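You operate a simulated robot arm through the tools that you are given. There is no shell and no other tool. Be economical: measure what you need, move in short steps, check, and stop when the job is done.

Carry out the task below with a simulated robot arm. There is one attempt and no reset: what you move stays moved.

TASK
Put one of the black corner blocks from the shelf under the wooden bench on top of the brown small carton on the top shelf of the grey cart. Then fetch the black foam block and set it on the upper pillar shelf. Then fetch the green housing marked "A" from the top shelf of the grey cart and set it on the low shelf of the grey cart. Do these in the order given. Set down upright: black corner block.
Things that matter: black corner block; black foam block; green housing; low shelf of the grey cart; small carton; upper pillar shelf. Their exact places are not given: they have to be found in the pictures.

Only the result counts: the job must be done as asked and must still hold three seconds after the hand-in. Knocking over, shifting, dropping, spilling or breaking anything else fails it.

THE ROBOT
A 6-joint arm with a two-finger gripper on a trunk, on a base that drives. Base frame: it is fixed to the floor where the robot stands at the start and does not move with it; the origin is under the middle of the robot, x ahead of it, y to its left, z up. Lengths are in mm, angles in degrees, forces in N, time in s.
Its first joint turns from -166.0 to 166.0 degrees. Places, roughly: black corner block (7x7x9 cm) [500, -200, 200]; black foam block (9x6x5 cm) [300, -300, 800]; green housing [-750, 1250, 750]; low shelf of the grey cart [-700, 1500, 200]; small carton [-750, 1750, 750]; upper pillar shelf [-3900, -200, 900]. Payload 3.43 kg.
The tool frame sits at the grasp point between the pads (the TCP): z along the fingers, y along the line on which they close. The tips reach 20 mm beyond it. The gripper opens to 190 mm. The gripper's body begins 248 mm behind the TCP.
Orientation is that of the tool frame in the base frame, as a unit quaternion [w, x, y, z]. With the fingers straight down and closing along the base's y, the tool's x points along the base's -x, its y along +y and its z along -z.

THE INTERFACE
- The arm moves only by the tool arm_command. Its argument "rows" is a list of rows, each a list of 7 numbers: the closure in counts, from 0 (fully open) to 255 (shut), then the shift along the tool's x, y, z in units of 50 mm (1.0 is 50 mm), then the turn, a rotation vector about the tool's x, y, z in units of 5 degrees (1.0 is 5 degrees). In form: [[gripper, tx, ty, tz, ax, ay, az], ...]. A call has 1 to 10 rows; each row shifts and turns the commanded pose from where the row before left it, along the tool's axes as they then stand. A call with a number of a shift or a turn outside -1 to 1 is refused whole. Each row takes 0.2 s and may step no farther than 50 mm and 8.6 degrees from the row before; otherwise, or with a gripper value out of range, the whole call is refused. Where a pose cannot be reached the arm comes as near as it can. A force on the tool above 40 N (or 10 N above the force at the start of the call, whichever is more), or a blocked arm, ends the call early, and 0.2 s more pass. The fingers move at their own pace (about 45 mm/s each) and stop on an object; they squeeze with about 45 N. The grip force told is the motor's: it shows also when the fingers shut on nothing. Time passes only in rows, and 0.2 s behind the last, so rows that do not move let the fingers close. It gives the time, the measured TCP pose, the force on the tool (base axes), the opening and the grip force at its end, in the units of the frame above (readings bear some noise), with the torque about the TCP (base axes, N m) and any sound that the robot's microphone picked up.
- Cameras (640 x 400 px; columns grow to the right, rows downward): "scene" is now at [-19.1, 257.7, 1261.5]; the picture's right is [0.82, -0.57, 0.00], its down [-0.48, -0.70, -0.54] and it looks along [0.30, 0.44, -0.84] (base axes); focal length 214 px, centre (320, 200). "wrist" rides on the gripper at [70, -8, -288] in the tool frame; the picture's right is [0.12, 0.99, 0.00], its down [-0.96, 0.12, -0.25] and it looks along [-0.25, 0.03, 0.97] (tool axes); focal length 261 px, centre (320, 200).
- grab_frame(camera): a new picture of that camera. It takes no simulated time.
- raise_lower(by): slides the trunk up (or, below 0, down) by that many mm; the arm and the scene camera ride with it, the base frame stays. It gives what a move gives, with no picture.
- base_move(legs): drives the robot by 1 to 6 legs, each [ahead, turn to the left] in mm and degrees, along the robot's own axes; the way and the turn of a leg run together, so that a leg with both is an arc; at most 1500 mm and 180 degrees a leg. The arm and the cameras ride along, it lands a little off, and it stops where it bumps. It gives what a move gives.
- head_to(pan, tilt): turns the head with the scene camera to pan (to the left, within 155 degrees either way) and tilt (down, from -29 to 69), counted from straight ahead of the robot. It gives what a move gives.
- pixel_to_xyz(camera, pixels): for up to 12 pixels [column, row] of the newest picture of that camera ("zoom" is the newest enlarged one), the place [x, y, z] in the base frame of the surface seen there, good to about 2 mm. It takes no simulated time.
- zoom(camera, box): a new picture of the part [left, top, right, bottom] of that camera's present view, enlarged. It takes no simulated time.
- finish_job(): hands the job in; it is judged then, once.

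Go step by step. Measure first, check grasps and placings, and put right what went wrong. The budget is 110 turns and 90 pictures, counting those below and the enlarged ones. Unless the task says otherwise, let go and move clear before handing in, and close with one line.

The tools are called after "Call:" by a JSON object that holds its "name" and its "arguments". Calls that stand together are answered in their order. arm_command: Moves the arm, as the interface text tells. Its arguments: {"type":"object","properties":{"rows":{"type":"array","items":{"type":"array","items":{"type":"number"}}}},"required":["rows"]} The other tools are called the same way: raise_lower (by) slides the trunk up or down; base_move (legs) drives the base; head_to (pan, tilt) turns the head that bears the scene camera; grab_frame (camera) takes a picture; pixel_to_xyz (camera, pixels) gives the place of the surface under pixels of a picture; zoom (camera, box) takes an enlarged picture of a part of a camera's view; finish_job () hands the job in.

At the start:

```text
t: 0.0
ee_pos: [-91.0, 925.4, 1006.4]
tcp_rot: [-0.001, 0.0, 1.0, 0.0]
wrist_force: [-0.3, 0.5, -0.2]
wrist_torque: [0.0, 0.01, -0.01]
width: 189.8
grasp_force: 0.1
trunk travel left (down, up): [-100.0, 140.0]
robot x, y, heading: [-1.5, -2.7, -0.2]
head pan, tilt: [55.5, 57.5]
```

scene: 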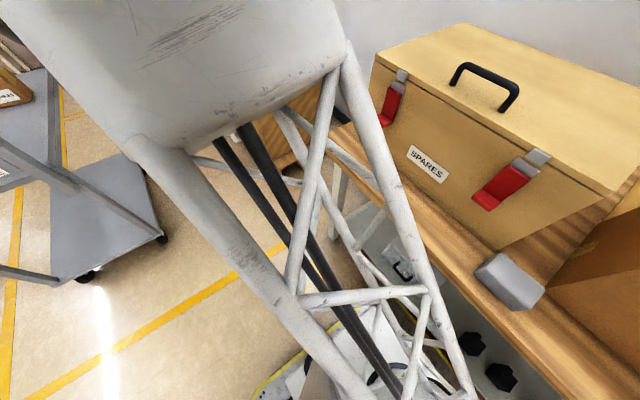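
wrist: 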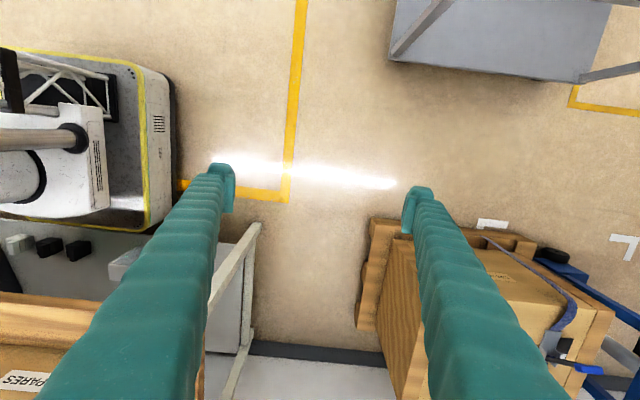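

The arm blocks the scene view to the left, and the bench is ahead of the robot. I'll look straight ahead and to the right first.

Call:
{"name": "head_to", "arguments": {"pan": -10, "tilt": 45}}

Call:
{"name": "grab_frame", "arguments": {"camera": "scene"}}

```text
t: 1.4
ee_pos: [-90.6, 926.5, 1006.6]
tcp_rot: [0.0, 0.0, 1.0, 0.0]
wrist_force: [0.0, -0.2, 0.0]
wrist_torque: [0.01, 0.02, -0.02]
width: 190.2
grasp_force: 0.0
trunk travel left (down, up): [-100.0, 140.0]
robot x, y, heading: [-3.2, 1.5, -0.0]
head pan, tilt: [-10.0, 45.0]
```

```text
87 pictures are left
```

scene: 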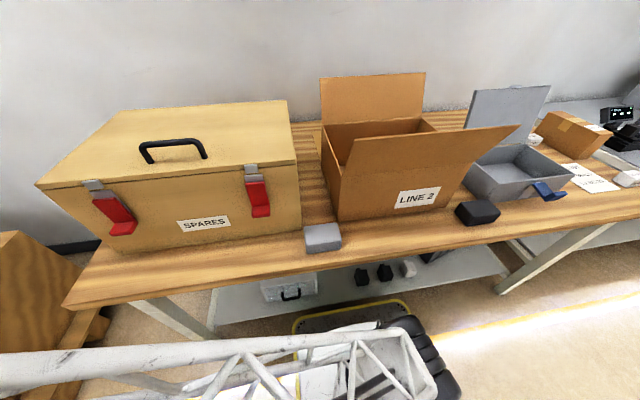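

Black foam block at (478,212) on the bench; black corner blocks at (361,275), (385,272) on the under-shelf. Measuring them.

Call:
{"name": "pixel_to_xyz", "arguments": {"camera": "scene", "pixels": [[478, 206], [478, 220], [361, 275], [385, 272], [409, 267], [372, 242], [440, 225], [300, 258], [345, 285], [230, 300], [500, 258], [292, 282]]}}

Call:
{"name": "zoom", "arguments": {"camera": "scene", "box": [250, 180, 530, 355]}}

```text
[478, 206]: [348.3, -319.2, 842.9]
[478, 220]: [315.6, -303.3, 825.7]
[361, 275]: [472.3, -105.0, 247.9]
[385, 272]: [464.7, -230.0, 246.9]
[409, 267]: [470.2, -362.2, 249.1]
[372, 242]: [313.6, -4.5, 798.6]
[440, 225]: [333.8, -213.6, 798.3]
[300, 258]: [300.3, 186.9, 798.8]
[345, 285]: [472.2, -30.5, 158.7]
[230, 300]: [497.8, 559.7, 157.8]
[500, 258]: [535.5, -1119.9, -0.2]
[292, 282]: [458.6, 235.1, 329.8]
```

```text
2.29 times, centred on (390, 268) of scene
```

zoom: 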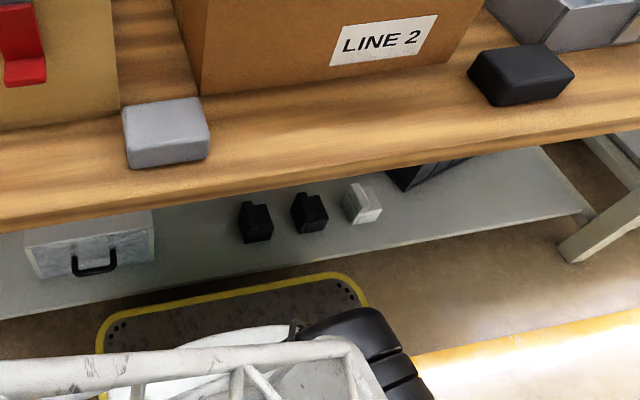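

Blocks are on the under-shelf (z≈158), tops ≈248. Next I survey the cart and the pillar shelf.

Call:
{"name": "head_to", "arguments": {"pan": 118, "tilt": 25}}

Call:
{"name": "grab_frame", "arguments": {"camera": "scene"}}

Call:
{"name": "head_to", "arguments": {"pan": 155, "tilt": 20}}

Call:
{"name": "grab_frame", "arguments": {"camera": "scene"}}

Call:
{"name": "head_to", "arguments": {"pan": -140, "tilt": 20}}

Call:
{"name": "grab_frame", "arguments": {"camera": "scene"}}

```text
t: 3.5
ee_pos: [-90.3, 926.6, 1004.4]
tcp_rot: [0.0, -0.001, 1.0, 0.0]
wrist_force: [-0.4, 0.6, 0.0]
wrist_torque: [-0.01, -0.03, 0.0]
width: 189.9
grasp_force: 0.0
trunk travel left (down, up): [-100.0, 140.0]
robot x, y, heading: [-2.9, 0.7, 0.0]
head pan, tilt: [118.0, 25.0]
```

```text
85 pictures are left
```

scene: 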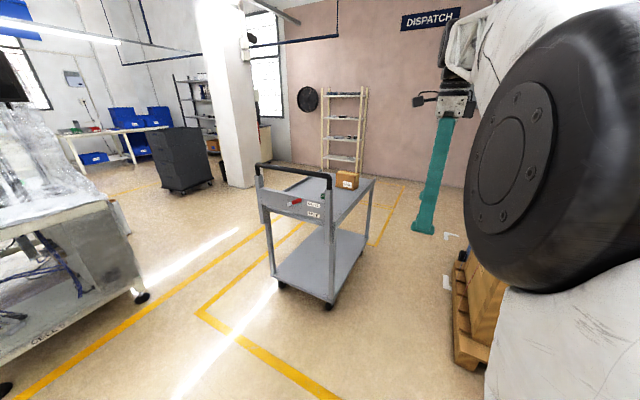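

```text
t: 4.5
ee_pos: [-90.1, 926.1, 1004.6]
tcp_rot: [0.001, 0.0, 1.0, 0.0]
wrist_force: [0.1, 0.1, -1.0]
wrist_torque: [0.01, -0.01, 0.03]
width: 190.0
grasp_force: 0.1
trunk travel left (down, up): [-100.0, 140.0]
robot x, y, heading: [1.8, -3.2, 0.2]
head pan, tilt: [154.7, 20.0]
```

```text
84 pictures are left
```

scene: 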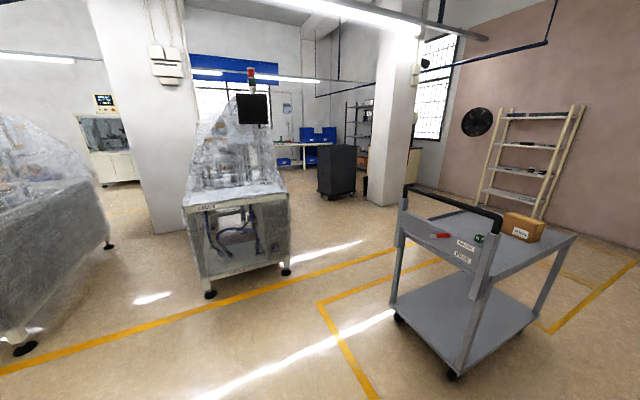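

```text
t: 8.5
ee_pos: [-89.5, 925.3, 1005.7]
tcp_rot: [0.0, 0.0, 1.0, -0.001]
wrist_force: [1.0, 0.2, -0.7]
wrist_torque: [0.01, -0.02, 0.0]
width: 190.0
grasp_force: 0.2
trunk travel left (down, up): [-100.0, 140.0]
robot x, y, heading: [3.1, 0.0, -0.2]
head pan, tilt: [-140.0, 20.0]
```

```text
83 pictures are left
```

scene: 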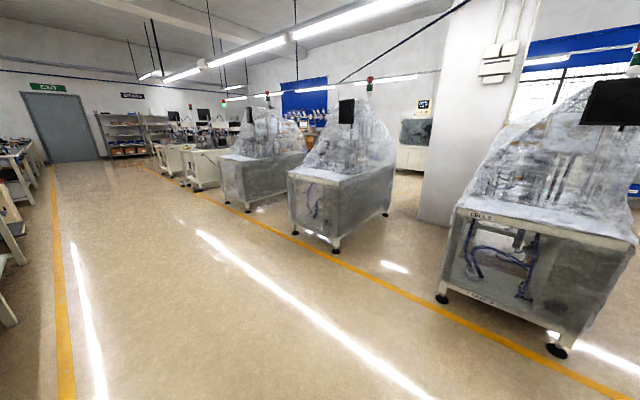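

The pillar at (470,120) in the last picture is a candidate; I measure a few points there.

Call:
{"name": "pixel_to_xyz", "arguments": {"camera": "scene", "pixels": [[440, 210], [495, 60], [440, 298], [555, 345], [60, 395], [465, 100], [530, 170], [510, 120], [335, 245], [620, 100]]}}

Call:
{"name": "head_to", "arguments": {"pan": 155, "tilt": 25}}

Call:
{"name": "zoom", "arguments": {"camera": "scene", "box": [60, 50, 380, 250]}}

Call:
{"name": "zoom", "arguments": {"camera": "scene", "box": [380, 170, 600, 308]}}

```text
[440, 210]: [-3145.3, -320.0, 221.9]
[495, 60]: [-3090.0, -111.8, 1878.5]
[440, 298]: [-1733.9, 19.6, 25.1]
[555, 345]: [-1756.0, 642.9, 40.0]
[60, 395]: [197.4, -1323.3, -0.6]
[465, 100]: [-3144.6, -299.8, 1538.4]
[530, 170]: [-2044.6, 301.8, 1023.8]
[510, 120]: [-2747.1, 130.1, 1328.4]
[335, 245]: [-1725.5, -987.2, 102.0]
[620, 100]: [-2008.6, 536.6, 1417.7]
```

```text
t: 12.5
ee_pos: [-91.2, 926.5, 1006.4]
tcp_rot: [0.0, 0.0, 1.0, 0.001]
wrist_force: [-0.2, 0.0, -0.8]
wrist_torque: [-0.01, 0.01, -0.01]
width: 189.8
grasp_force: 0.0
trunk travel left (down, up): [-100.0, 140.0]
robot x, y, heading: [2.6, 1.0, -0.1]
head pan, tilt: [154.7, 25.0]
```

```text
2.00 times, centred on (220, 150) of scene
```

zoom: 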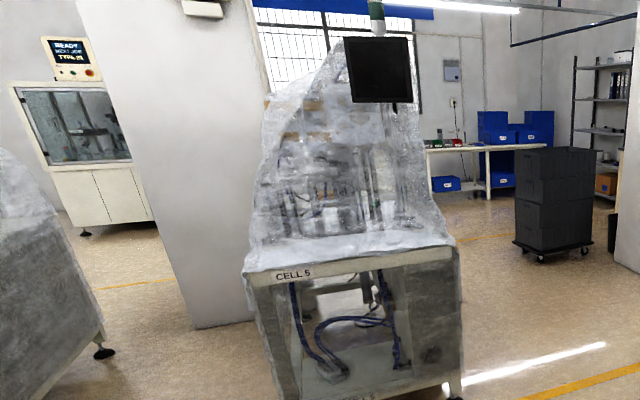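

```text
2.90 times, centred on (490, 239) of scene
```

zoom: 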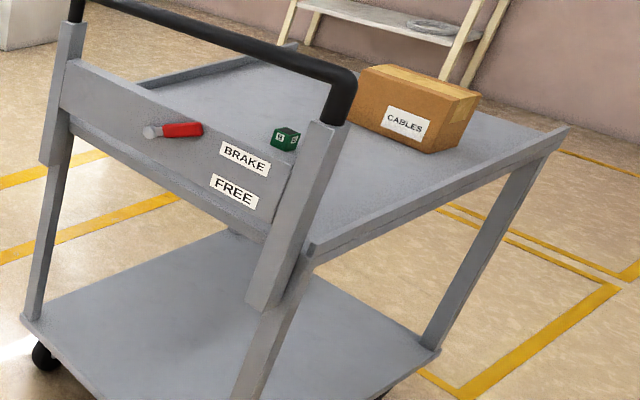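

The cart carries the carton "CABLES" at (415,110 in zoom) and the green housing peeks above the panel at (285,138). There is a brake lever. Measuring.

Call:
{"name": "pixel_to_xyz", "arguments": {"camera": "zoom", "pixels": [[425, 80], [360, 70], [435, 150], [480, 95], [285, 132], [285, 145], [312, 245], [568, 128], [340, 90], [75, 15], [200, 320], [440, 350]]}}

Call:
{"name": "zoom", "arguments": {"camera": "scene", "box": [400, 200, 510, 269]}}

```text
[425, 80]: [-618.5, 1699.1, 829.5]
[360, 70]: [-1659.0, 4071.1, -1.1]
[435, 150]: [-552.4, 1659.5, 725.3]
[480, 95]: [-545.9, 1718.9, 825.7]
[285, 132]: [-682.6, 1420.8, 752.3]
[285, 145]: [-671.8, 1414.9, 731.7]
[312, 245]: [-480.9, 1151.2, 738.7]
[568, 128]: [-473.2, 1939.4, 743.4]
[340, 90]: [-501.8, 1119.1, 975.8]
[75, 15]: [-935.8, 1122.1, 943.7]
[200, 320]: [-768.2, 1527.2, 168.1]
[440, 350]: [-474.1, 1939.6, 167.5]
```

```text
5.80 times, centred on (455, 234) of scene
```

zoom: 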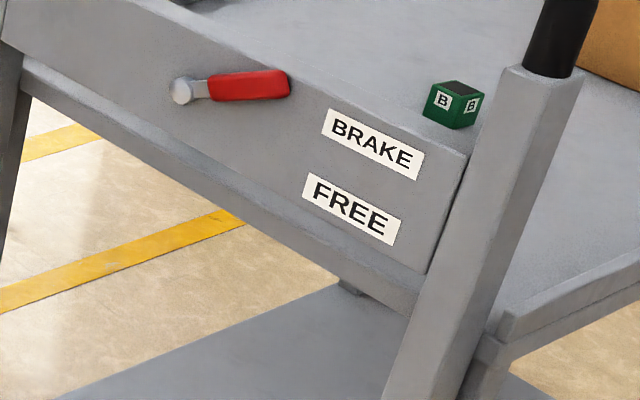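

Only housing "B" is visible so far; "A" must be behind the panel. Lever points at BRAKE. Using the initial wrist picture I locate the pallet and cart edges.

Call:
{"name": "pixel_to_xyz", "arguments": {"camera": "wrist", "pixels": [[372, 222], [360, 325], [390, 60], [300, 100], [170, 80], [150, 225], [245, 230], [400, 260], [250, 350], [460, 225], [575, 320]]}}

Call:
{"name": "head_to", "arguments": {"pan": 85, "tilt": 35}}

Call:
{"name": "grab_frame", "arguments": {"camera": "scene"}}

```text
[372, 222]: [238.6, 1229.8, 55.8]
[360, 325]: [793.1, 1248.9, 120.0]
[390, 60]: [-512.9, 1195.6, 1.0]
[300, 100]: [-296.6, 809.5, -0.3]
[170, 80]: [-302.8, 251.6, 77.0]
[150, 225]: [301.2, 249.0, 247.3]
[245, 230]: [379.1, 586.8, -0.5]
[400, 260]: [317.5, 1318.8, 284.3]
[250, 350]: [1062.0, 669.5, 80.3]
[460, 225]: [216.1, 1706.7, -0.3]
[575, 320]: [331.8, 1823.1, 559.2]
```

```text
t: 13.9
ee_pos: [-91.2, 926.2, 1005.7]
tcp_rot: [0.0, 0.0, 1.0, 0.0]
wrist_force: [0.6, 0.9, 0.0]
wrist_torque: [0.03, -0.01, -0.02]
width: 190.3
grasp_force: 0.1
trunk travel left (down, up): [-100.0, 140.0]
robot x, y, heading: [-0.5, -0.8, 0.0]
head pan, tilt: [85.0, 35.0]
```

```text
79 pictures are left
```

scene: 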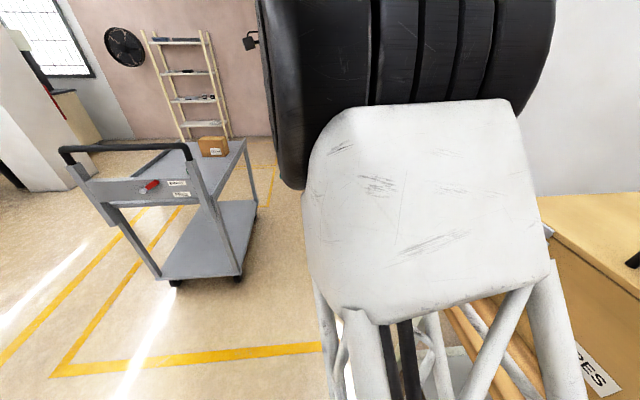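

Base is ~600×500 mm; the pallet starts at x≈238, the cart edge is at x≈-474, so the robot can stand between them. I retract the arm and rotate the gripper 90° (camera outward), keeping the arm on the robot's left.

Call:
{"name": "arm_command", "arguments": {"rows": [[0, 0, -0.99, 0, 0, 0, 1], [0, -0.087, -0.986, 0, 0, 0, 1], [0, -0.17, -0.97, 0, 0, 0, 1], [0, -0.257, -0.956, 0, 0, 0, 1], [0, -0.34, -0.93, 0, 0, 0, 1], [0, 0, 0, 0, 0, 0, 1], [0, 0, 0, 0, 0, 0, 1], [0, 0, 0, 0, 0, 0, 1], [0, 0, 0, 0, 0, 0, 1], [0, 0, 0, 0, 0, 0, 1]]}}

Call:
{"name": "arm_command", "arguments": {"rows": [[0, 0, 0, 0, 0, 0, 1], [0, 0, 0, 0, 0, 0, 1], [0, 0, 0, 0, 0, 0, 1], [0, 0, 0, 0, 0, 0, 1], [0, 0, 0, 0, 0, 0, 1], [0, 0, 0, 0, 0, 0, 1], [0, 0, 0, 0, 0, 0, 1], [0, 0, 0, 0, 0, 0, 1]]}}

```text
t: 14.8
ee_pos: [-72.2, 828.1, 852.3]
tcp_rot: [0.028, 0.137, 0.986, -0.089]
wrist_force: [0.1, -1.1, 1.0]
wrist_torque: [0.22, -0.03, -0.01]
width: 190.0
grasp_force: 0.1
trunk travel left (down, up): [-100.0, 140.0]
robot x, y, heading: [-1.0, -1.3, 0.1]
head pan, tilt: [85.0, 35.0]
stopped in row 4: the arm was blocked; the commanded pose is now the measured one
```

```text
t: 16.6
ee_pos: [-75.4, 828.3, 848.5]
tcp_rot: [0.057, 0.467, 0.879, -0.076]
wrist_force: [0.2, 0.2, 0.9]
wrist_torque: [-0.01, -0.03, 0.02]
width: 189.9
grasp_force: 0.1
trunk travel left (down, up): [-100.0, 140.0]
robot x, y, heading: [0.4, 0.4, -0.2]
head pan, tilt: [85.0, 35.0]
```

The retraction was blocked at that height; the tool is now at z≈850 and tilted ~11° toward the robot. I right the tilt and finish the yaw.

Call:
{"name": "arm_command", "arguments": {"rows": [[0, 0, 0, 0, -0.62, 0.92, 0], [0, 0, 0, 0, -0.62, 0.92, 0], [0, 0, 0, 0, 0, 0, 1], [0, 0, 0, 0, 0, 0, 1], [0, 0, 0, 0, 0, 0, 1], [0, 0, 0, 0, 0, 0, 1], [0, 0, 0, 0, 0, 0, 1], [0, 0, 0, 0, 0, 0, 1], [0, 0, 0, 0, 0, 0, 0.9]]}}

```text
t: 18.8
ee_pos: [-55.7, 840.8, 753.1]
tcp_rot: [0.048, 0.598, 0.8, -0.032]
wrist_force: [-0.5, 0.3, 0.4]
wrist_torque: [0.08, -0.03, -0.01]
width: 190.1
grasp_force: 0.0
out of reach, approached as far as the arm can: row 6, 7, 8, 9
trunk travel left (down, up): [-100.0, 140.0]
robot x, y, heading: [3.7, 1.6, -0.1]
head pan, tilt: [85.0, 35.0]
stopped in row 9: the arm was blocked; the commanded pose is now the measured one
```

Something limits the arm there. I look at the arm's posture.

Call:
{"name": "head_to", "arguments": {"pan": 60, "tilt": 20}}

Call:
{"name": "grab_frame", "arguments": {"camera": "scene"}}

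Call:
{"name": "grab_frame", "arguments": {"camera": "wrist"}}

```text
t: 19.6
ee_pos: [-54.1, 839.5, 754.2]
tcp_rot: [0.047, 0.598, 0.799, -0.031]
wrist_force: [0.0, 0.3, -0.2]
wrist_torque: [0.02, -0.02, -0.03]
width: 189.6
grasp_force: 0.0
trunk travel left (down, up): [-100.0, 140.0]
robot x, y, heading: [1.7, 4.3, -0.2]
head pan, tilt: [60.0, 20.0]
```

```text
78 pictures are left
```

scene: 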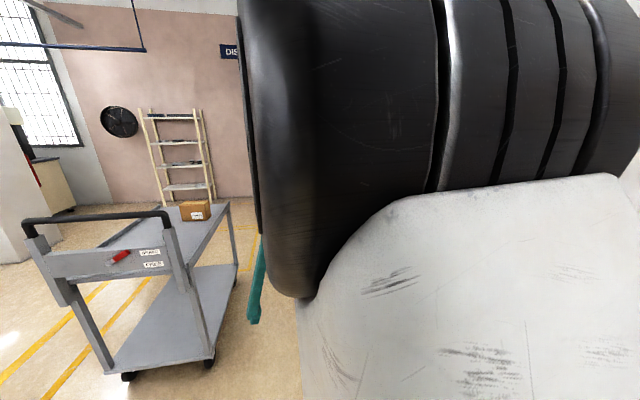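

```text
77 pictures are left
```

wrist: 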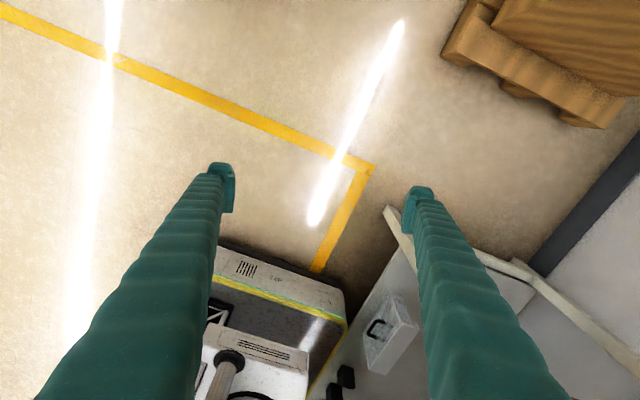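

The elbow is folded high next to the head. I try moving outward slightly while completing the yaw.

Call:
{"name": "arm_command", "arguments": {"rows": [[0, 0.9, 0, 0, 0, 0, 0], [0, 0.9, 0, 0, 0, 0, 0], [0, 0, 0, 0, 0, 0, 1], [0, 0, 0, 0, 0, 0, 1], [0, 0, 0, 0, 0, 0, 1]]}}

```text
t: 20.9
ee_pos: [-83.4, 925.8, 747.1]
tcp_rot: [0.046, 0.593, 0.803, -0.03]
wrist_force: [1.0, -0.3, 0.3]
wrist_torque: [0.01, 0.0, 0.01]
width: 190.2
grasp_force: 0.1
out of reach, approached as far as the arm can: row 3, 4, 5
trunk travel left (down, up): [-100.0, 140.0]
robot x, y, heading: [-1.6, -1.7, -0.0]
head pan, tilt: [60.0, 20.0]
```

Translation works; only yaw beyond here is blocked (joint limit), so I'll keep this yaw and position the robot obliquely instead. Now I form a pre-insert pose: tilt 45° outward, lower and retract.

Call:
{"name": "arm_command", "arguments": {"rows": [[0, -0.39, 0, 0.7, 0, 1, 0], [0, -0.45, 0, 0.67, 0, 1, 0], [0, -0.505, 0, 0.63, 0, 1, 0], [0, -0.557, 0, 0.58, 0, 1, 0], [0, -0.606, 0, 0.53, 0, 1, 0], [0, -0.65, 0, 0.475, 0, 1, 0], [0, -0.69, 0, 0.416, 0, 1, 0], [0, -0.722, 0, 0.354, 0, 1, 0], [0, -0.75, 0, 0.29, 0, 1, 0], [0, -0.777, 0, 0.223, 0, 1, 0]]}}

```text
t: 23.2
ee_pos: [-220.0, 597.2, 451.0]
tcp_rot: [-0.384, 0.503, 0.772, -0.064]
wrist_force: [0.6, -0.4, -0.1]
wrist_torque: [0.05, 0.02, -0.03]
width: 190.0
grasp_force: 0.0
out of reach, approached as far as the arm can: row 7, 8, 10
trunk travel left (down, up): [-100.0, 140.0]
robot x, y, heading: [-0.2, 1.3, -0.2]
head pan, tilt: [60.0, 20.0]
stopped in row 10: the arm was blocked; the commanded pose is now the measured one
```

The tool swung off sideways (z axis toward -x), so this yaw side is near joint limits. I'll return out to a comfortable radius and use the opposite yaw (tool x inward) instead.

Call:
{"name": "arm_command", "arguments": {"rows": [[0, 0.81, 0.42, -0.39, 0, 0, 0], [0, 0.81, 0.42, -0.39, 0, 0, 0], [0, 0.81, 0.42, -0.39, 0, 0, 0], [0, 0.81, 0.42, -0.39, 0, 0, 0], [0, 0.81, 0.42, -0.39, 0, 0, 0], [0, 0.81, 0.42, -0.39, 0, 0, 0], [0, 0.81, 0.42, -0.39, 0, 0, 0], [0, 0.81, 0.42, -0.39, 0, 0, 0]]}}

Call:
{"name": "arm_command", "arguments": {"rows": [[0, 0, 0, 0, -0.12, -0.73, -0.96], [0, 0, 0, 0, -0.12, -0.73, -0.96], [0, 0, 0, 0, -0.12, -0.73, -0.96], [0, 0, 0, 0, -0.12, -0.73, -0.96], [0, 0, 0, 0, -0.12, -0.73, -0.96], [0, 0, 0, 0, -0.12, -0.73, -0.96], [0, 0, 0, 0, -0.12, -0.73, -0.96], [0, 0, 0, 0, -0.12, -0.73, -0.96], [0, 0, 0, 0, -0.12, -0.73, -0.96], [0, 0, 0, 0, -0.12, -0.73, -0.96]]}}

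```text
t: 25.1
ee_pos: [-59.4, 900.5, 648.7]
tcp_rot: [-0.384, 0.504, 0.772, -0.064]
wrist_force: [-0.8, -0.2, 1.5]
wrist_torque: [-0.04, -0.06, 0.0]
width: 190.2
grasp_force: 0.1
trunk travel left (down, up): [-100.0, 140.0]
robot x, y, heading: [-1.9, 0.6, -0.1]
head pan, tilt: [60.0, 20.0]
```

```text
t: 27.2
ee_pos: [-60.1, 900.9, 651.3]
tcp_rot: [-0.096, 0.125, 0.987, -0.014]
wrist_force: [0.1, -0.6, -0.3]
wrist_torque: [0.01, 0.07, -0.02]
width: 190.2
grasp_force: 0.2
trunk travel left (down, up): [-100.0, 140.0]
robot x, y, heading: [-1.0, -0.1, 0.3]
head pan, tilt: [60.0, 20.0]
```

That works cleanly. Continue the yaw to tool-x inward.

Call:
{"name": "arm_command", "arguments": {"rows": [[0, 0, 0, 0, 0.07, -0.1, -1], [0, 0, 0, 0, 0.07, -0.1, -1], [0, 0, 0, 0, 0.07, -0.1, -1], [0, 0, 0, 0, 0.07, -0.1, -1], [0, 0, 0, 0, 0.07, -0.1, -1], [0, 0, 0, 0, 0.07, -0.1, -1], [0, 0, 0, 0, 0.07, -0.1, -1], [0, 0, 0, 0, 0.07, -0.1, -1], [0, 0, 0, 0, 0.07, -0.1, -1], [0, 0, 0, 0, 0.07, -0.1, -1]]}}

Call:
{"name": "arm_command", "arguments": {"rows": [[0, 0, 0, 0, 0.07, -0.1, -1], [0, 0, 0, 0, 0.07, -0.1, -1], [0, 0, 0, 0, 0.07, -0.1, -1], [0, 0, 0, 0, 0.07, -0.1, -1], [0, 0, 0, 0, 0.07, -0.1, -1], [0, 0, 0, 0, 0.07, -0.1, -1], [0, 0, 0, 0, 0.07, -0.1, -1], [0, 0, 0, 0, 0.07, -0.1, -1], [0, 0, 0, 0, 0.07, -0.1, -1], [0, 0, 0, 0, 0.07, -0.1, -1]]}}

```text
t: 29.4
ee_pos: [-59.7, 902.5, 650.5]
tcp_rot: [-0.057, -0.308, 0.95, -0.006]
wrist_force: [-0.5, 0.9, -0.2]
wrist_torque: [-0.05, 0.0, 0.02]
width: 190.0
grasp_force: 0.0
trunk travel left (down, up): [-100.0, 140.0]
robot x, y, heading: [-0.7, 0.2, -0.3]
head pan, tilt: [60.0, 20.0]
```

```text
t: 31.6
ee_pos: [-58.6, 901.7, 648.5]
tcp_rot: [-0.005, -0.681, 0.732, 0.003]
wrist_force: [-0.5, -0.1, 0.0]
wrist_torque: [0.02, 0.0, 0.02]
width: 190.2
grasp_force: 0.1
trunk travel left (down, up): [-100.0, 140.0]
robot x, y, heading: [-2.0, 0.6, 0.1]
head pan, tilt: [60.0, 20.0]
```

Yaw is now tool-x inward with no trouble. Now tilt 45° outward while lowering and retracting.

Call:
{"name": "arm_command", "arguments": {"rows": [[0, 0.4, 0, 0.4, 0, -1, 0], [0, 0.433, 0, 0.364, 0, -1, 0], [0, 0.463, 0, 0.324, 0, -1, 0], [0, 0.49, 0, 0.283, 0, -1, 0], [0, 0.513, 0, 0.239, 0, -1, 0], [0, 0.532, 0, 0.193, 0, -1, 0], [0, 0.546, 0, 0.146, 0, -1, 0], [0, 0.557, 0, 0.098, 0, -1, 0], [0, 0.563, 0, 0.049, 0, -1, 0]]}}

```text
t: 33.9
ee_pos: [59.6, 678.8, 446.2]
tcp_rot: [0.314, -0.595, 0.734, 0.086]
wrist_force: [0.0, -0.3, 0.1]
wrist_torque: [-0.02, 0.02, 0.04]
width: 190.1
grasp_force: 0.1
out of reach, approached as far as the arm can: row 6, 7, 9
trunk travel left (down, up): [-100.0, 140.0]
robot x, y, heading: [5.4, 0.8, 0.2]
head pan, tilt: [60.0, 20.0]
stopped in row 9: the arm was blocked; the commanded pose is now the measured one
```

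Now the limit is the elbow fold (wrist too close to the shoulder), independent of yaw. I move out to r≈850, fix the 45° outward tilt, and raise the trunk.

Call:
{"name": "arm_command", "arguments": {"rows": [[0, -0.484, 0.613, 0.234, 0, 0, 0], [0, -0.484, 0.613, 0.234, 0, 0, 0], [0, -0.484, 0.613, 0.234, 0, 0, 0], [0, -0.484, 0.613, 0.234, 0, 0, 0], [0, -0.484, 0.613, 0.234, 0, 0, 0], [0, 0, 0, 0, -0.88, -0.465, -0.137], [0, 0, 0, 0, -0.88, -0.465, -0.137], [0, 0, 0, 0, -0.88, -0.465, -0.137], [0, 0, 0, 0, -0.88, -0.465, -0.137], [0, 0, 0, 0, -0.88, -0.465, -0.137]]}}

```text
t: 36.0
ee_pos: [-52.5, 851.2, 432.7]
tcp_rot: [0.281, -0.647, 0.669, 0.236]
wrist_force: [0.1, 0.0, -0.9]
wrist_torque: [-0.03, 0.01, -0.01]
width: 189.9
grasp_force: 0.0
out of reach, approached as far as the arm can: row 10
trunk travel left (down, up): [-100.0, 140.0]
robot x, y, heading: [-1.2, 2.0, 0.0]
head pan, tilt: [60.0, 20.0]
```

As predicted. Now drive back 525, turn right 90°, ahead ~155, so the arm faces the under-shelf at the left of the robot.

Call:
{"name": "base_move", "arguments": {"legs": [[-525, 0], [0, -90], [150, 0]]}}

Call:
{"name": "grab_frame", "arguments": {"camera": "wrist"}}

Call:
{"name": "head_to", "arguments": {"pan": 75, "tilt": 40}}

Call:
{"name": "grab_frame", "arguments": {"camera": "scene"}}

```text
t: 44.0
ee_pos: [333.8, -99.8, 432.2]
tcp_rot: [0.366, 0.016, 0.93, -0.034]
wrist_force: [1.1, -0.5, 0.1]
wrist_torque: [0.02, 0.0, 0.0]
width: 190.0
grasp_force: 0.1
trunk travel left (down, up): [-100.0, 140.0]
robot x, y, heading: [-518.8, -151.9, -89.5]
head pan, tilt: [60.0, 20.0]
```

```text
76 pictures are left
```

wrist: 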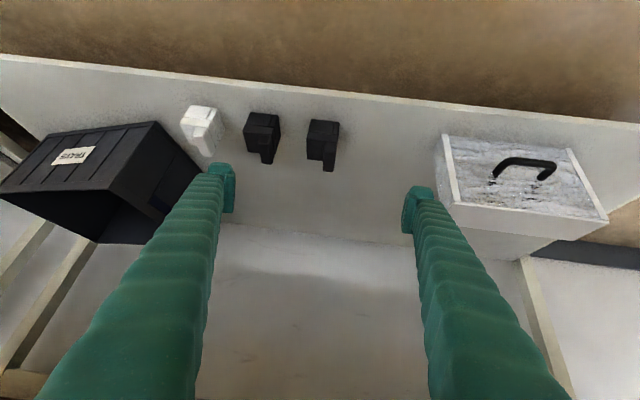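

```text
t: 44.9
ee_pos: [334.3, -100.2, 433.7]
tcp_rot: [0.365, 0.017, 0.93, -0.034]
wrist_force: [0.2, -0.5, -0.9]
wrist_torque: [0.02, -0.02, -0.01]
width: 190.0
grasp_force: 0.1
trunk travel left (down, up): [-100.0, 140.0]
robot x, y, heading: [-518.1, -148.5, -89.9]
head pan, tilt: [75.0, 40.0]
```

```text
75 pictures are left
```

scene: 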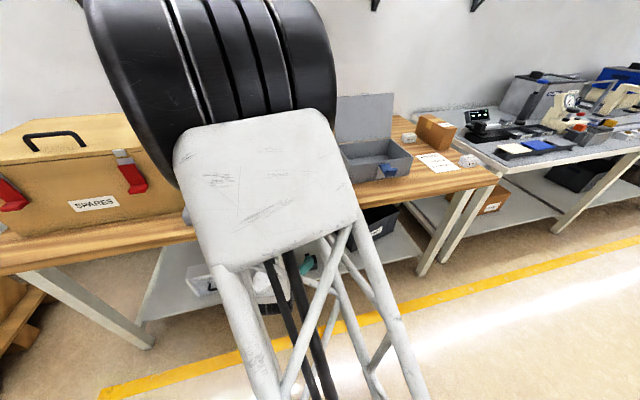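

The wrist picture shows the blocks clearly: black ones at (262,137) and (323,145). Zoom and measure.

Call:
{"name": "zoom", "arguments": {"camera": "wrist", "box": [170, 80, 410, 230]}}

Call:
{"name": "pixel_to_xyz", "arguments": {"camera": "wrist", "pixels": [[308, 122], [338, 124], [335, 140], [323, 125], [322, 140], [328, 160], [333, 170], [308, 158], [246, 115], [278, 117], [300, 185], [320, 95]]}}

```text
2.67 times, centred on (290, 155) of wrist
```

zoom: 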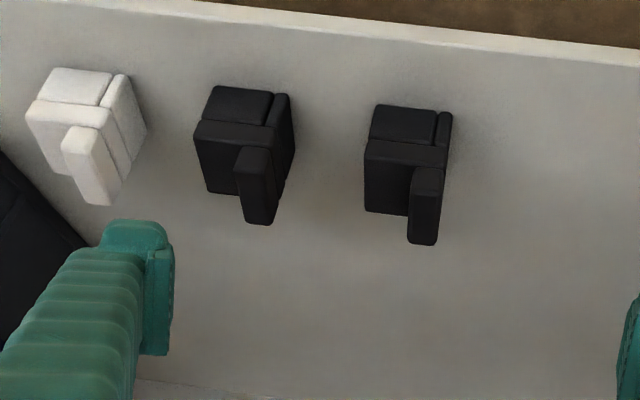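

```text
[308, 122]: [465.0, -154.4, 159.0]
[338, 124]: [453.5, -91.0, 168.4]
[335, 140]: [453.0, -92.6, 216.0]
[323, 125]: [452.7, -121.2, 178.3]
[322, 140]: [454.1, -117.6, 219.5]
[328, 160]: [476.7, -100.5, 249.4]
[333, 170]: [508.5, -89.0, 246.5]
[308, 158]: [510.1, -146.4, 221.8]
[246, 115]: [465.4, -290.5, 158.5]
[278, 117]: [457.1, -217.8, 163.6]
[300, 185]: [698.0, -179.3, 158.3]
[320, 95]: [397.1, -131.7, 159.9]
```

The block has a body (top ≈z 221) and an upstand on the +y side (z≈249). Precise edges from the zoom picture.

Call:
{"name": "pixel_to_xyz", "arguments": {"camera": "zoom", "pixels": [[369, 165], [369, 205], [404, 208], [412, 238], [434, 238], [440, 180], [418, 180], [446, 150], [378, 112], [448, 118], [390, 155], [390, 190]]}}

```text
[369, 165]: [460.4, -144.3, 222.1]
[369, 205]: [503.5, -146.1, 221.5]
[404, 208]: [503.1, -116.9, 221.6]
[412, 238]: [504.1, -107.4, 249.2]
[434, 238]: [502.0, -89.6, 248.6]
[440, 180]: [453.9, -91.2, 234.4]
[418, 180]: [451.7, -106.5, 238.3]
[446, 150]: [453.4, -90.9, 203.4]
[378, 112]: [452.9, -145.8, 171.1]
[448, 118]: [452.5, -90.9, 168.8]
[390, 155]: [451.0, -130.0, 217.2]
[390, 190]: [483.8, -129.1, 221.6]
```

Block: x 452–~515, y −148…−87, so centre ≈(484,−118). I set opening ≈110, fix the orientation, and move part way in.

Call:
{"name": "arm_command", "arguments": {"rows": [[107, 0.27, -0.12, 0.88, 0, 0, 0], [107, 0.27, -0.12, 0.88, -0.44, -0.22, 0], [107, 0.27, -0.12, 0.88, -0.44, -0.22, 0], [107, 0, 0, 0, 0, 0, 0], [107, 0, 0, 0, 0, 0, 0], [107, 0, 0, 0, 0, 0, 0]]}}

Call:
{"name": "grab_frame", "arguments": {"camera": "wrist"}}

```text
t: 46.3
ee_pos: [415.1, -119.8, 326.1]
tcp_rot: [0.369, -0.01, 0.929, -0.036]
wrist_force: [0.5, -0.5, 1.1]
wrist_torque: [0.03, -0.03, -0.01]
width: 110.2
grasp_force: 0.2
out of reach, approached as far as the arm can: row 1, 2, 3
trunk travel left (down, up): [-100.0, 140.0]
robot x, y, heading: [-516.7, -155.2, -89.8]
head pan, tilt: [75.0, 40.0]
```

```text
73 pictures are left
```

wrist: 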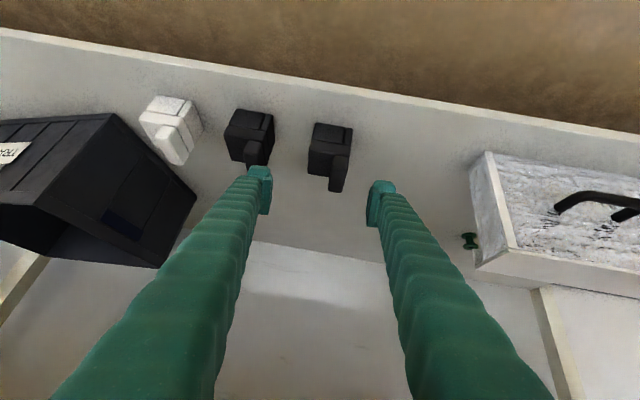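

The arm slightly lags the commanded tilt; I'll ease the tilt to ~35°, which still clears the bench edge.

Call:
{"name": "arm_command", "arguments": {"rows": [[107, 0, 0, 0, 0, 1, 0], [107, 0, 0, 0, 0, 1, 0], [107, 0, 0, 0, 0, 0, 0]]}}

```text
t: 47.1
ee_pos: [412.6, -109.0, 325.6]
tcp_rot: [0.292, -0.014, 0.956, -0.017]
wrist_force: [-0.5, 0.3, 0.0]
wrist_torque: [0.0, -0.03, 0.03]
width: 110.3
grasp_force: 0.0
out of reach, approached as far as the arm can: row 1
trunk travel left (down, up): [-100.0, 140.0]
robot x, y, heading: [-516.4, -150.9, -89.7]
head pan, tilt: [75.0, 40.0]
```

Reachable now. Small orientation fix and approach most of the way, then check.

Call:
{"name": "arm_command", "arguments": {"rows": [[107, 0.068, -0.045, 0.717, -0.28, 0, 0.42], [107, 0.068, -0.045, 0.717, 0, 0, 0], [107, 0.03, -0.045, 0.3, 0, 0, 0], [107, 0, 0, 0, 0, 0, 0]]}}

Call:
{"name": "grab_frame", "arguments": {"camera": "wrist"}}

```text
t: 48.1
ee_pos: [460.2, -101.1, 254.1]
tcp_rot: [0.289, 0.002, 0.957, -0.009]
wrist_force: [0.6, 0.4, 0.3]
wrist_torque: [-0.01, -0.02, -0.04]
width: 110.2
grasp_force: 0.1
out of reach, approached as far as the arm can: row 1, 2, 3
trunk travel left (down, up): [-100.0, 140.0]
robot x, y, heading: [-519.3, -150.9, -89.7]
head pan, tilt: [75.0, 40.0]
```

```text
72 pictures are left
```

wrist: 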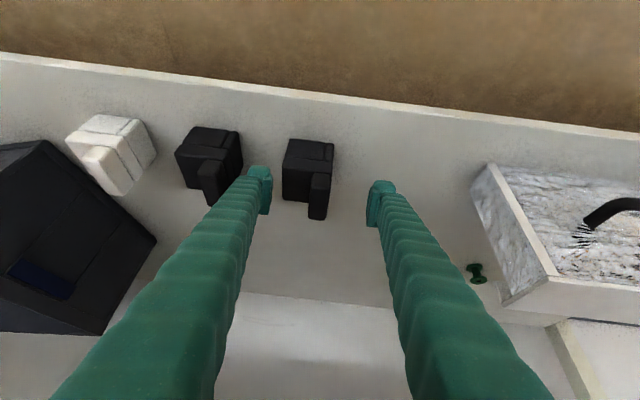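

The lag is sideways/yaw-like: joint limit near exact inward yaw. Moving the robot to more negative y would relax it; I check the crate's extent first.

Call:
{"name": "pixel_to_xyz", "arguments": {"camera": "wrist", "pixels": [[50, 143], [155, 240], [90, 330], [10, 150], [100, 190], [475, 165], [550, 275], [475, 273]]}}

Call:
{"name": "arm_command", "arguments": {"rows": [[107, 0, 0, -0.9, 0, 0, 0], [107, 0, 0, -0.9, 0, 0, 0], [107, 0, 0, -0.9, 0, 0, 0], [107, 0, 0, -0.9, 0, 0, 0]]}}

```text
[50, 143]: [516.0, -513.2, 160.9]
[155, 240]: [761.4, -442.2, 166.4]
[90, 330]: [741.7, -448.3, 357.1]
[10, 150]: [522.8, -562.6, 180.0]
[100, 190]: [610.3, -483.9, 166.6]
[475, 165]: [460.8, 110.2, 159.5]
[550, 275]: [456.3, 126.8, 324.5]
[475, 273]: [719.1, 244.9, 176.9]
```

```text
t: 49.1
ee_pos: [368.2, -97.4, 406.2]
tcp_rot: [0.29, -0.004, 0.957, -0.001]
wrist_force: [-0.2, -0.5, -1.1]
wrist_torque: [0.01, -0.11, -0.01]
width: 109.9
grasp_force: 0.1
out of reach, approached as far as the arm can: row 1, 2
trunk travel left (down, up): [-100.0, 140.0]
robot x, y, heading: [-517.3, -150.4, -89.6]
head pan, tilt: [75.0, 40.0]
```

Crate front is at x≥516, so driving 250 along is clear at x≈368. Drive ahead, then shift the arm back in +y.

Call:
{"name": "base_move", "arguments": {"legs": [[260, 0]]}}

Call:
{"name": "arm_command", "arguments": {"rows": [[107, 0, 0.95, 0, 0, 0, 0], [107, 0, 0.95, 0, 0, 0, 0], [107, 0, 0.95, 0, 0, 0, 0], [107, 0, 0.95, 0, 0, 0, 0], [107, 0, 0.95, 0, 0, 0, 0], [107, 0, 0, 0, 0, 0, 0]]}}

```text
t: 51.0
ee_pos: [370.6, -365.1, 405.9]
tcp_rot: [0.291, -0.003, 0.957, -0.001]
wrist_force: [-0.6, -0.1, -0.4]
wrist_torque: [0.03, 0.01, 0.0]
width: 110.0
grasp_force: 0.0
trunk travel left (down, up): [-100.0, 140.0]
robot x, y, heading: [-515.4, -418.6, -89.7]
head pan, tilt: [75.0, 40.0]
```

```text
t: 52.4
ee_pos: [366.6, -125.6, 405.7]
tcp_rot: [0.291, -0.004, 0.957, -0.001]
wrist_force: [0.3, 0.6, 0.2]
wrist_torque: [0.01, 0.0, -0.02]
width: 110.2
grasp_force: 0.0
trunk travel left (down, up): [-100.0, 140.0]
robot x, y, heading: [-517.0, -415.6, -89.9]
head pan, tilt: [75.0, 40.0]
```

No limits now. Approach ~180 of the 235 mm.

Call:
{"name": "arm_command", "arguments": {"rows": [[107, 0.068, 0.03, 0.9, 0, 0, 0], [107, 0.068, 0.03, 0.9, 0, 0, 0], [107, 0.068, 0.03, 0.9, 0, 0, 0], [107, 0.068, 0.03, 0.9, 0, 0, 0], [107, 0, 0, 0, 0, 0, 0]]}}

Call:
{"name": "zoom", "arguments": {"camera": "wrist", "box": [160, 100, 480, 300]}}

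```text
t: 53.6
ee_pos: [455.5, -121.5, 245.5]
tcp_rot: [0.291, -0.003, 0.957, -0.002]
wrist_force: [-0.6, 0.2, 0.0]
wrist_torque: [-0.02, -0.04, 0.01]
width: 110.2
grasp_force: 0.0
trunk travel left (down, up): [-100.0, 140.0]
robot x, y, heading: [-518.7, -423.3, -89.8]
head pan, tilt: [75.0, 40.0]
```

```text
2.00 times, centred on (320, 200) of wrist
```

zoom: 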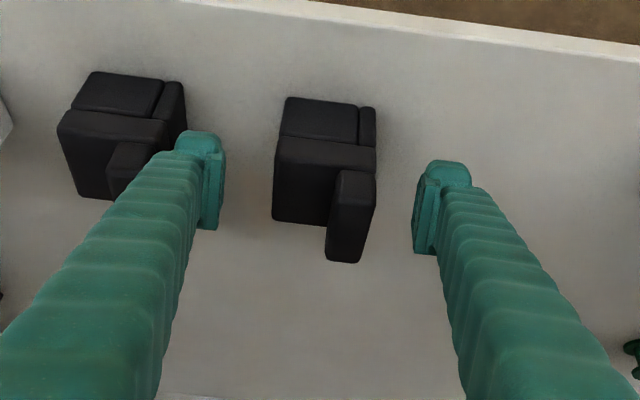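

Fingers straddle well. Measure block's extents and finger tips.

Call:
{"name": "pixel_to_xyz", "arguments": {"camera": "zoom", "pixels": [[278, 180], [300, 217], [370, 200], [350, 258], [280, 215], [340, 180], [300, 120], [370, 130], [207, 150], [435, 175], [160, 140], [170, 110]]}}

```text
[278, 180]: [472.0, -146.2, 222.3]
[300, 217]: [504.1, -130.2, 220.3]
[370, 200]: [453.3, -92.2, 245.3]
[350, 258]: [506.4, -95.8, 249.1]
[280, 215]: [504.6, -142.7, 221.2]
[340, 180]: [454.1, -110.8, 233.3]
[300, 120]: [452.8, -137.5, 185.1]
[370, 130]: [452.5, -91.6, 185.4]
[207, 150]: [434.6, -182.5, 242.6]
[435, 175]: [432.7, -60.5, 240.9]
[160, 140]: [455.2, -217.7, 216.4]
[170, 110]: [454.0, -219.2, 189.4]
```

Block centre ≈(481,−118.5). Final advance and close.

Call:
{"name": "arm_command", "arguments": {"rows": [[107, 0.05, 0.03, 0.53, 0, 0, 0], [107, 0.05, 0.03, 0.53, 0, 0, 0], [107, 0, 0, 0, 0, 0, 0], [255, 0, 0, 0, 0, 0, 0], [255, 0, 0, 0, 0, 0, 0], [255, 0, 0, 0, 0, 0, 0], [255, 0, 0, 0, 0, 0, 0], [255, 0, 0, 0, 0, 0, 0]]}}

```text
t: 55.4
ee_pos: [479.9, -118.3, 200.3]
tcp_rot: [0.291, -0.003, 0.957, -0.002]
wrist_force: [0.4, -0.4, 0.6]
wrist_torque: [0.01, -0.03, -0.01]
width: 61.5
grasp_force: 45.3
trunk travel left (down, up): [-100.0, 140.0]
robot x, y, heading: [-514.7, -416.6, -89.6]
head pan, tilt: [75.0, 40.0]
```

Gripped (61.5 mm, 45 N). Lift straight up 70 mm, then withdraw along the tool axis.

Call:
{"name": "arm_command", "arguments": {"rows": [[255, -0.39, 0, -0.58, 0, 0, 0], [255, -0.39, 0, -0.58, 0, 0, 0], [255, 0.2, 0, -0.9, 0, 0, 0], [255, 0.2, 0, -0.9, 0, 0, 0], [255, 0.2, 0, -0.9, 0, 0, 0], [255, 0.2, 0, -0.9, 0, 0, 0]]}}

Call:
{"name": "grab_frame", "arguments": {"camera": "wrist"}}

```text
t: 56.8
ee_pos: [345.3, -119.0, 402.8]
tcp_rot: [0.29, -0.003, 0.957, -0.001]
wrist_force: [-1.0, -0.3, -1.1]
wrist_torque: [0.03, -0.08, 0.0]
width: 59.2
grasp_force: 45.0
trunk travel left (down, up): [-100.0, 140.0]
robot x, y, heading: [-516.4, -418.9, -90.0]
head pan, tilt: [75.0, 40.0]
```

```text
70 pictures are left
```

wrist: 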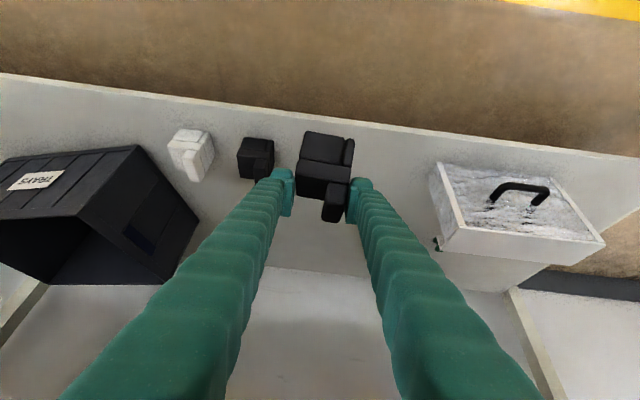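

Block is held. Next I turn left to face the cart route (arm sweeps free floor), then raise the trunk.

Call:
{"name": "base_move", "arguments": {"legs": [[0, 163]]}}

Call:
{"name": "raise_lower", "arguments": {"by": 140}}

Call:
{"name": "arm_command", "arguments": {"rows": [[255, -0.54, 0, -0.81, 0, 0, 0], [255, -0.54, 0, -0.81, 0, 0, 0], [255, -0.54, 0, -0.81, 0, 0, 0], [255, -0.54, 0, -0.81, 0, 0, 0], [255, -0.54, 0, -0.81, 0, 0, 0], [255, -0.54, 0, -0.81, 0, 0, 0], [255, -0.54, 0, -0.81, 0, 0, 0], [255, -0.54, 0, -0.81, 0, 0, 0], [255, -0.54, 0, -0.81, 0, 0, 0], [255, -0.54, 0, -0.81, 0, 0, 0]]}}

```text
t: 64.5
ee_pos: [-1420.4, -548.7, 402.7]
tcp_rot: [-0.028, 0.953, -0.087, -0.289]
wrist_force: [0.4, 0.6, -0.6]
wrist_torque: [0.01, -0.01, -0.01]
width: 58.8
grasp_force: 44.9
trunk travel left (down, up): [-100.0, 140.0]
robot x, y, heading: [-520.3, -415.7, 79.5]
head pan, tilt: [75.0, 40.0]
```

```text
t: 66.1
ee_pos: [-1419.7, -549.1, 542.6]
tcp_rot: [-0.029, 0.953, -0.086, -0.29]
wrist_force: [-1.0, 1.1, -0.9]
wrist_torque: [0.0, 0.05, 0.05]
width: 58.6
grasp_force: 45.2
trunk travel left (down, up): [-240.0, 0.0]
robot x, y, heading: [-517.4, -415.6, 79.3]
head pan, tilt: [75.0, 40.0]
```

```text
t: 67.3
ee_pos: [-1392.2, -541.6, 619.6]
tcp_rot: [-0.062, 0.971, -0.076, -0.216]
wrist_force: [-0.8, -0.1, 0.2]
wrist_torque: [0.0, 0.0, 0.03]
width: 58.9
grasp_force: 45.2
trunk travel left (down, up): [-240.0, 0.0]
robot x, y, heading: [-515.6, -418.3, 79.6]
head pan, tilt: [75.0, 40.0]
stopped in row 5: the arm was blocked; the commanded pose is now the measured one
```

Upward motion was blocked (not out of reach): maybe the elbow meets the head or a limit. I take a picture to measure the arm's geometry.

Call:
{"name": "grab_frame", "arguments": {"camera": "scene"}}

Call:
{"name": "pixel_to_xyz", "arguments": {"camera": "scene", "pixels": [[200, 100], [300, 60], [260, 20], [120, 20], [180, 150], [350, 200], [200, 260], [270, 180], [340, 250], [300, 300], [400, 380], [230, 330]]}}

```text
69 pictures are left
```

scene: 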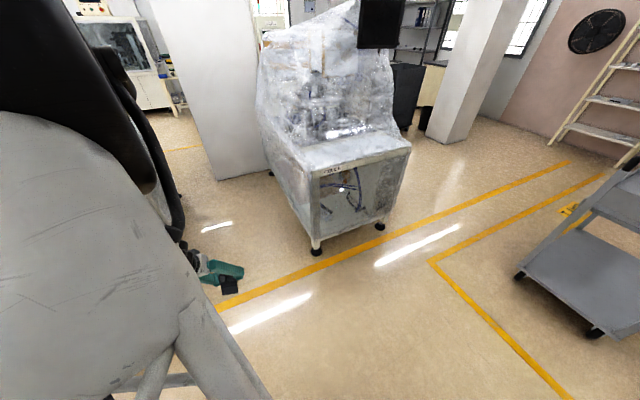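

```text
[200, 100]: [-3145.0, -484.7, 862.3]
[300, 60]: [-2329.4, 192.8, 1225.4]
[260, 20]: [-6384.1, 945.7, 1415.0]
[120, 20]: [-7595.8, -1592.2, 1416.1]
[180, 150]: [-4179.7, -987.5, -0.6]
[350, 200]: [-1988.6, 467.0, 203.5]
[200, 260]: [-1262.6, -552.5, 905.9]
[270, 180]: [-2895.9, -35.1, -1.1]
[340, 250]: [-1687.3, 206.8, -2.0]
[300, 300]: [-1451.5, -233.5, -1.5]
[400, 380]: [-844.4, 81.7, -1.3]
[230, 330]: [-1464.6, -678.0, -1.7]
```

Call:
{"name": "pixel_to_xyz", "arguments": {"camera": "scene", "pixels": [[60, 200], [20, 140], [120, 170], [50, 60], [120, 90], [170, 215], [10, 380], [150, 320], [200, 340], [170, 385], [100, 310], [5, 10]]}}

Call:
{"name": "head_to", "arguments": {"pan": 115, "tilt": 45}}

Call:
{"name": "grab_frame", "arguments": {"camera": "scene"}}

```text
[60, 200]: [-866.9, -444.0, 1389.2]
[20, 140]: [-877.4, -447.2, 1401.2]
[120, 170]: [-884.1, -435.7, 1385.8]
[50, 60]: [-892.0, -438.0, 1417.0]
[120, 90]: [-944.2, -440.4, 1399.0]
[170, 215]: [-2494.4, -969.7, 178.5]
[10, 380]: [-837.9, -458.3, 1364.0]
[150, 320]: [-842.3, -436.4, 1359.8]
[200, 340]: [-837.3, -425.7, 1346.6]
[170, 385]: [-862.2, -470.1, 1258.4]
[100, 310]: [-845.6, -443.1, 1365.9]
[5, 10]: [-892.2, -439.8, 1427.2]
```

```text
t: 68.4
ee_pos: [-1392.2, -542.5, 620.6]
tcp_rot: [-0.061, 0.972, -0.076, -0.215]
wrist_force: [0.1, -0.8, -0.4]
wrist_torque: [-0.02, 0.02, 0.0]
width: 22.5
grasp_force: 45.1
trunk travel left (down, up): [-240.0, 0.0]
robot x, y, heading: [-513.9, -414.2, 79.4]
head pan, tilt: [115.0, 45.0]
```

```text
68 pictures are left
```

scene: 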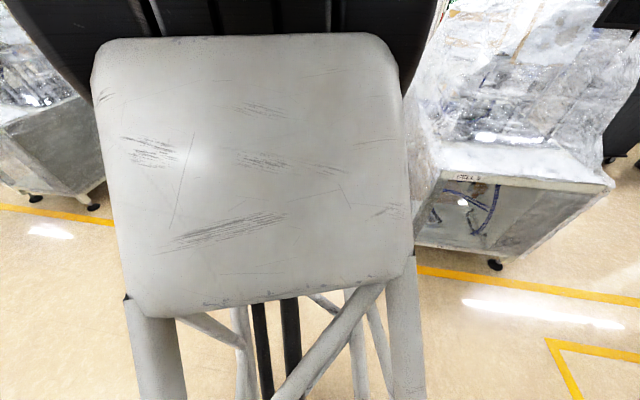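

The gripper width dropped to 22.5 — the block may have slipped. Checking the wrist view at once.

Call:
{"name": "grab_frame", "arguments": {"camera": "wrist"}}

```text
67 pictures are left
```

wrist: 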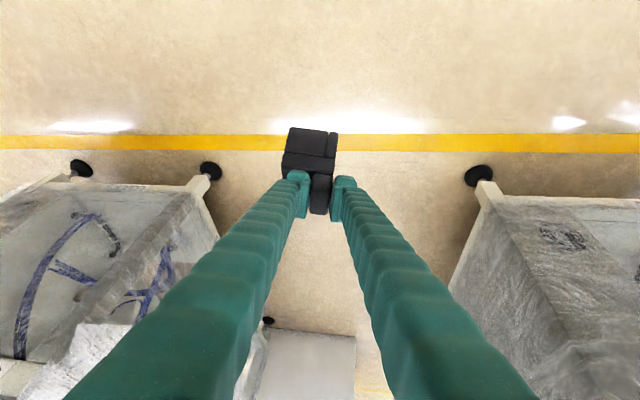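

The block is still held, but only by its upstand now. I zoom in to judge.

Call:
{"name": "zoom", "arguments": {"camera": "wrist", "box": [260, 110, 380, 230]}}

Call:
{"name": "pixel_to_xyz", "arguments": {"camera": "wrist", "pixels": [[290, 160], [330, 165], [300, 140], [332, 140], [319, 180], [319, 205], [295, 185], [345, 190], [287, 172]]}}

```text
3.33 times, centred on (320, 170) of wrist
```

zoom: 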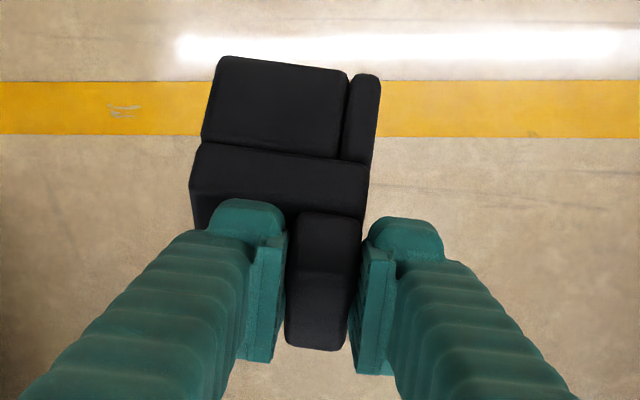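

```text
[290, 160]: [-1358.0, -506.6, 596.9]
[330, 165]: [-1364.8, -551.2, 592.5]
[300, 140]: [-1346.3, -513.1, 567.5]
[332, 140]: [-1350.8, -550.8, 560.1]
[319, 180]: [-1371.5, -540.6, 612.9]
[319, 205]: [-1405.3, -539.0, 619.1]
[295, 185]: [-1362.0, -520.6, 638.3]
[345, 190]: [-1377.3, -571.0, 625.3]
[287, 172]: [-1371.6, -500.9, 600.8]
```

The block slid and is now pinched by its 22 mm upstand. Carrying it so is risky; I'll set it on the free floor here and regrip the body with the tool vertical. First restore the tilt and lower the trunk.

Call:
{"name": "arm_command", "arguments": {"rows": [[255, 0, 0, 0, 0, -0.5, 0], [255, 0, 0, 0, 0, -0.5, 0], [255, 0, 0, 0, 0, -0.5, 0]]}}

Call:
{"name": "raise_lower", "arguments": {"by": -200}}

Call:
{"name": "grab_frame", "arguments": {"camera": "wrist"}}

```text
t: 69.2
ee_pos: [-1392.2, -541.3, 620.1]
tcp_rot: [-0.066, 0.955, -0.072, -0.28]
wrist_force: [-0.6, -0.1, -0.1]
wrist_torque: [-0.03, -0.03, 0.01]
width: 22.2
grasp_force: 45.1
trunk travel left (down, up): [-240.0, 0.0]
robot x, y, heading: [-517.8, -418.8, 79.2]
head pan, tilt: [115.0, 45.0]
```

```text
t: 71.4
ee_pos: [-1392.5, -541.2, 419.7]
tcp_rot: [-0.066, 0.955, -0.072, -0.279]
wrist_force: [-1.1, 0.0, -0.6]
wrist_torque: [0.0, 0.01, 0.01]
width: 22.0
grasp_force: 45.1
trunk travel left (down, up): [-40.0, 200.0]
robot x, y, heading: [-516.3, -421.4, 79.4]
head pan, tilt: [115.0, 45.0]
```

```text
65 pictures are left
```

wrist: 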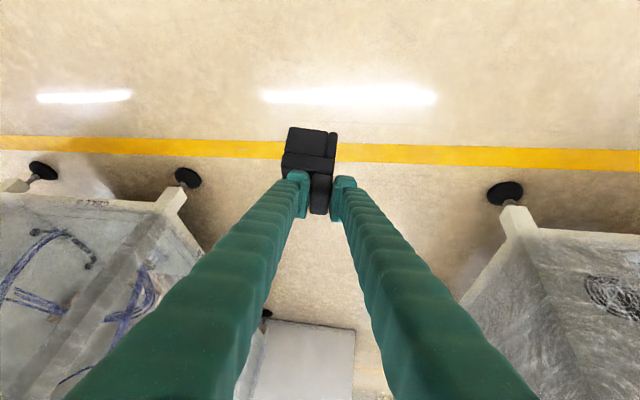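

Stable so far. Lower 270 mm, then creep down until contact.

Call:
{"name": "arm_command", "arguments": {"rows": [[255, 0.497, 0, 0.751, 0, 0, 0], [255, 0.497, 0, 0.751, 0, 0, 0], [255, 0.497, 0, 0.751, 0, 0, 0], [255, 0.497, 0, 0.751, 0, 0, 0], [255, 0.497, 0, 0.751, 0, 0, 0], [255, 0.497, 0, 0.751, 0, 0, 0]]}}

Call:
{"name": "zoom", "arguments": {"camera": "wrist", "box": [220, 80, 420, 230]}}

Call:
{"name": "pixel_to_xyz", "arguments": {"camera": "wrist", "pixels": [[292, 135], [290, 160], [319, 180], [319, 205], [310, 110], [300, 145], [250, 150]]}}

```text
t: 72.8
ee_pos: [-1388.1, -519.8, 149.9]
tcp_rot: [-0.065, 0.955, -0.072, -0.281]
wrist_force: [0.4, -0.9, 0.6]
wrist_torque: [-0.05, -0.12, -0.01]
width: 22.3
grasp_force: 44.4
trunk travel left (down, up): [-40.0, 200.0]
robot x, y, heading: [-518.8, -417.2, 79.1]
head pan, tilt: [115.0, 45.0]
```

```text
2.67 times, centred on (320, 155) of wrist
```

zoom: 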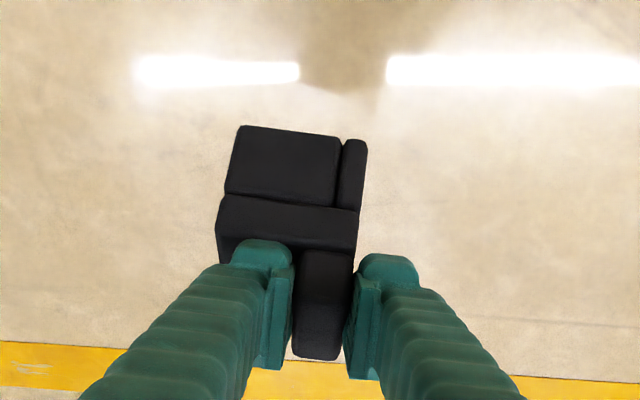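

```text
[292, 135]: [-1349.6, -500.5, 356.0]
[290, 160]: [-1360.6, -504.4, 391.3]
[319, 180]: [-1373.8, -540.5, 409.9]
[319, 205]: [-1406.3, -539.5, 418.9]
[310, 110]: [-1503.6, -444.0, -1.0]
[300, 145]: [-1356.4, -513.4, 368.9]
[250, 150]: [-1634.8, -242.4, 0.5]
```

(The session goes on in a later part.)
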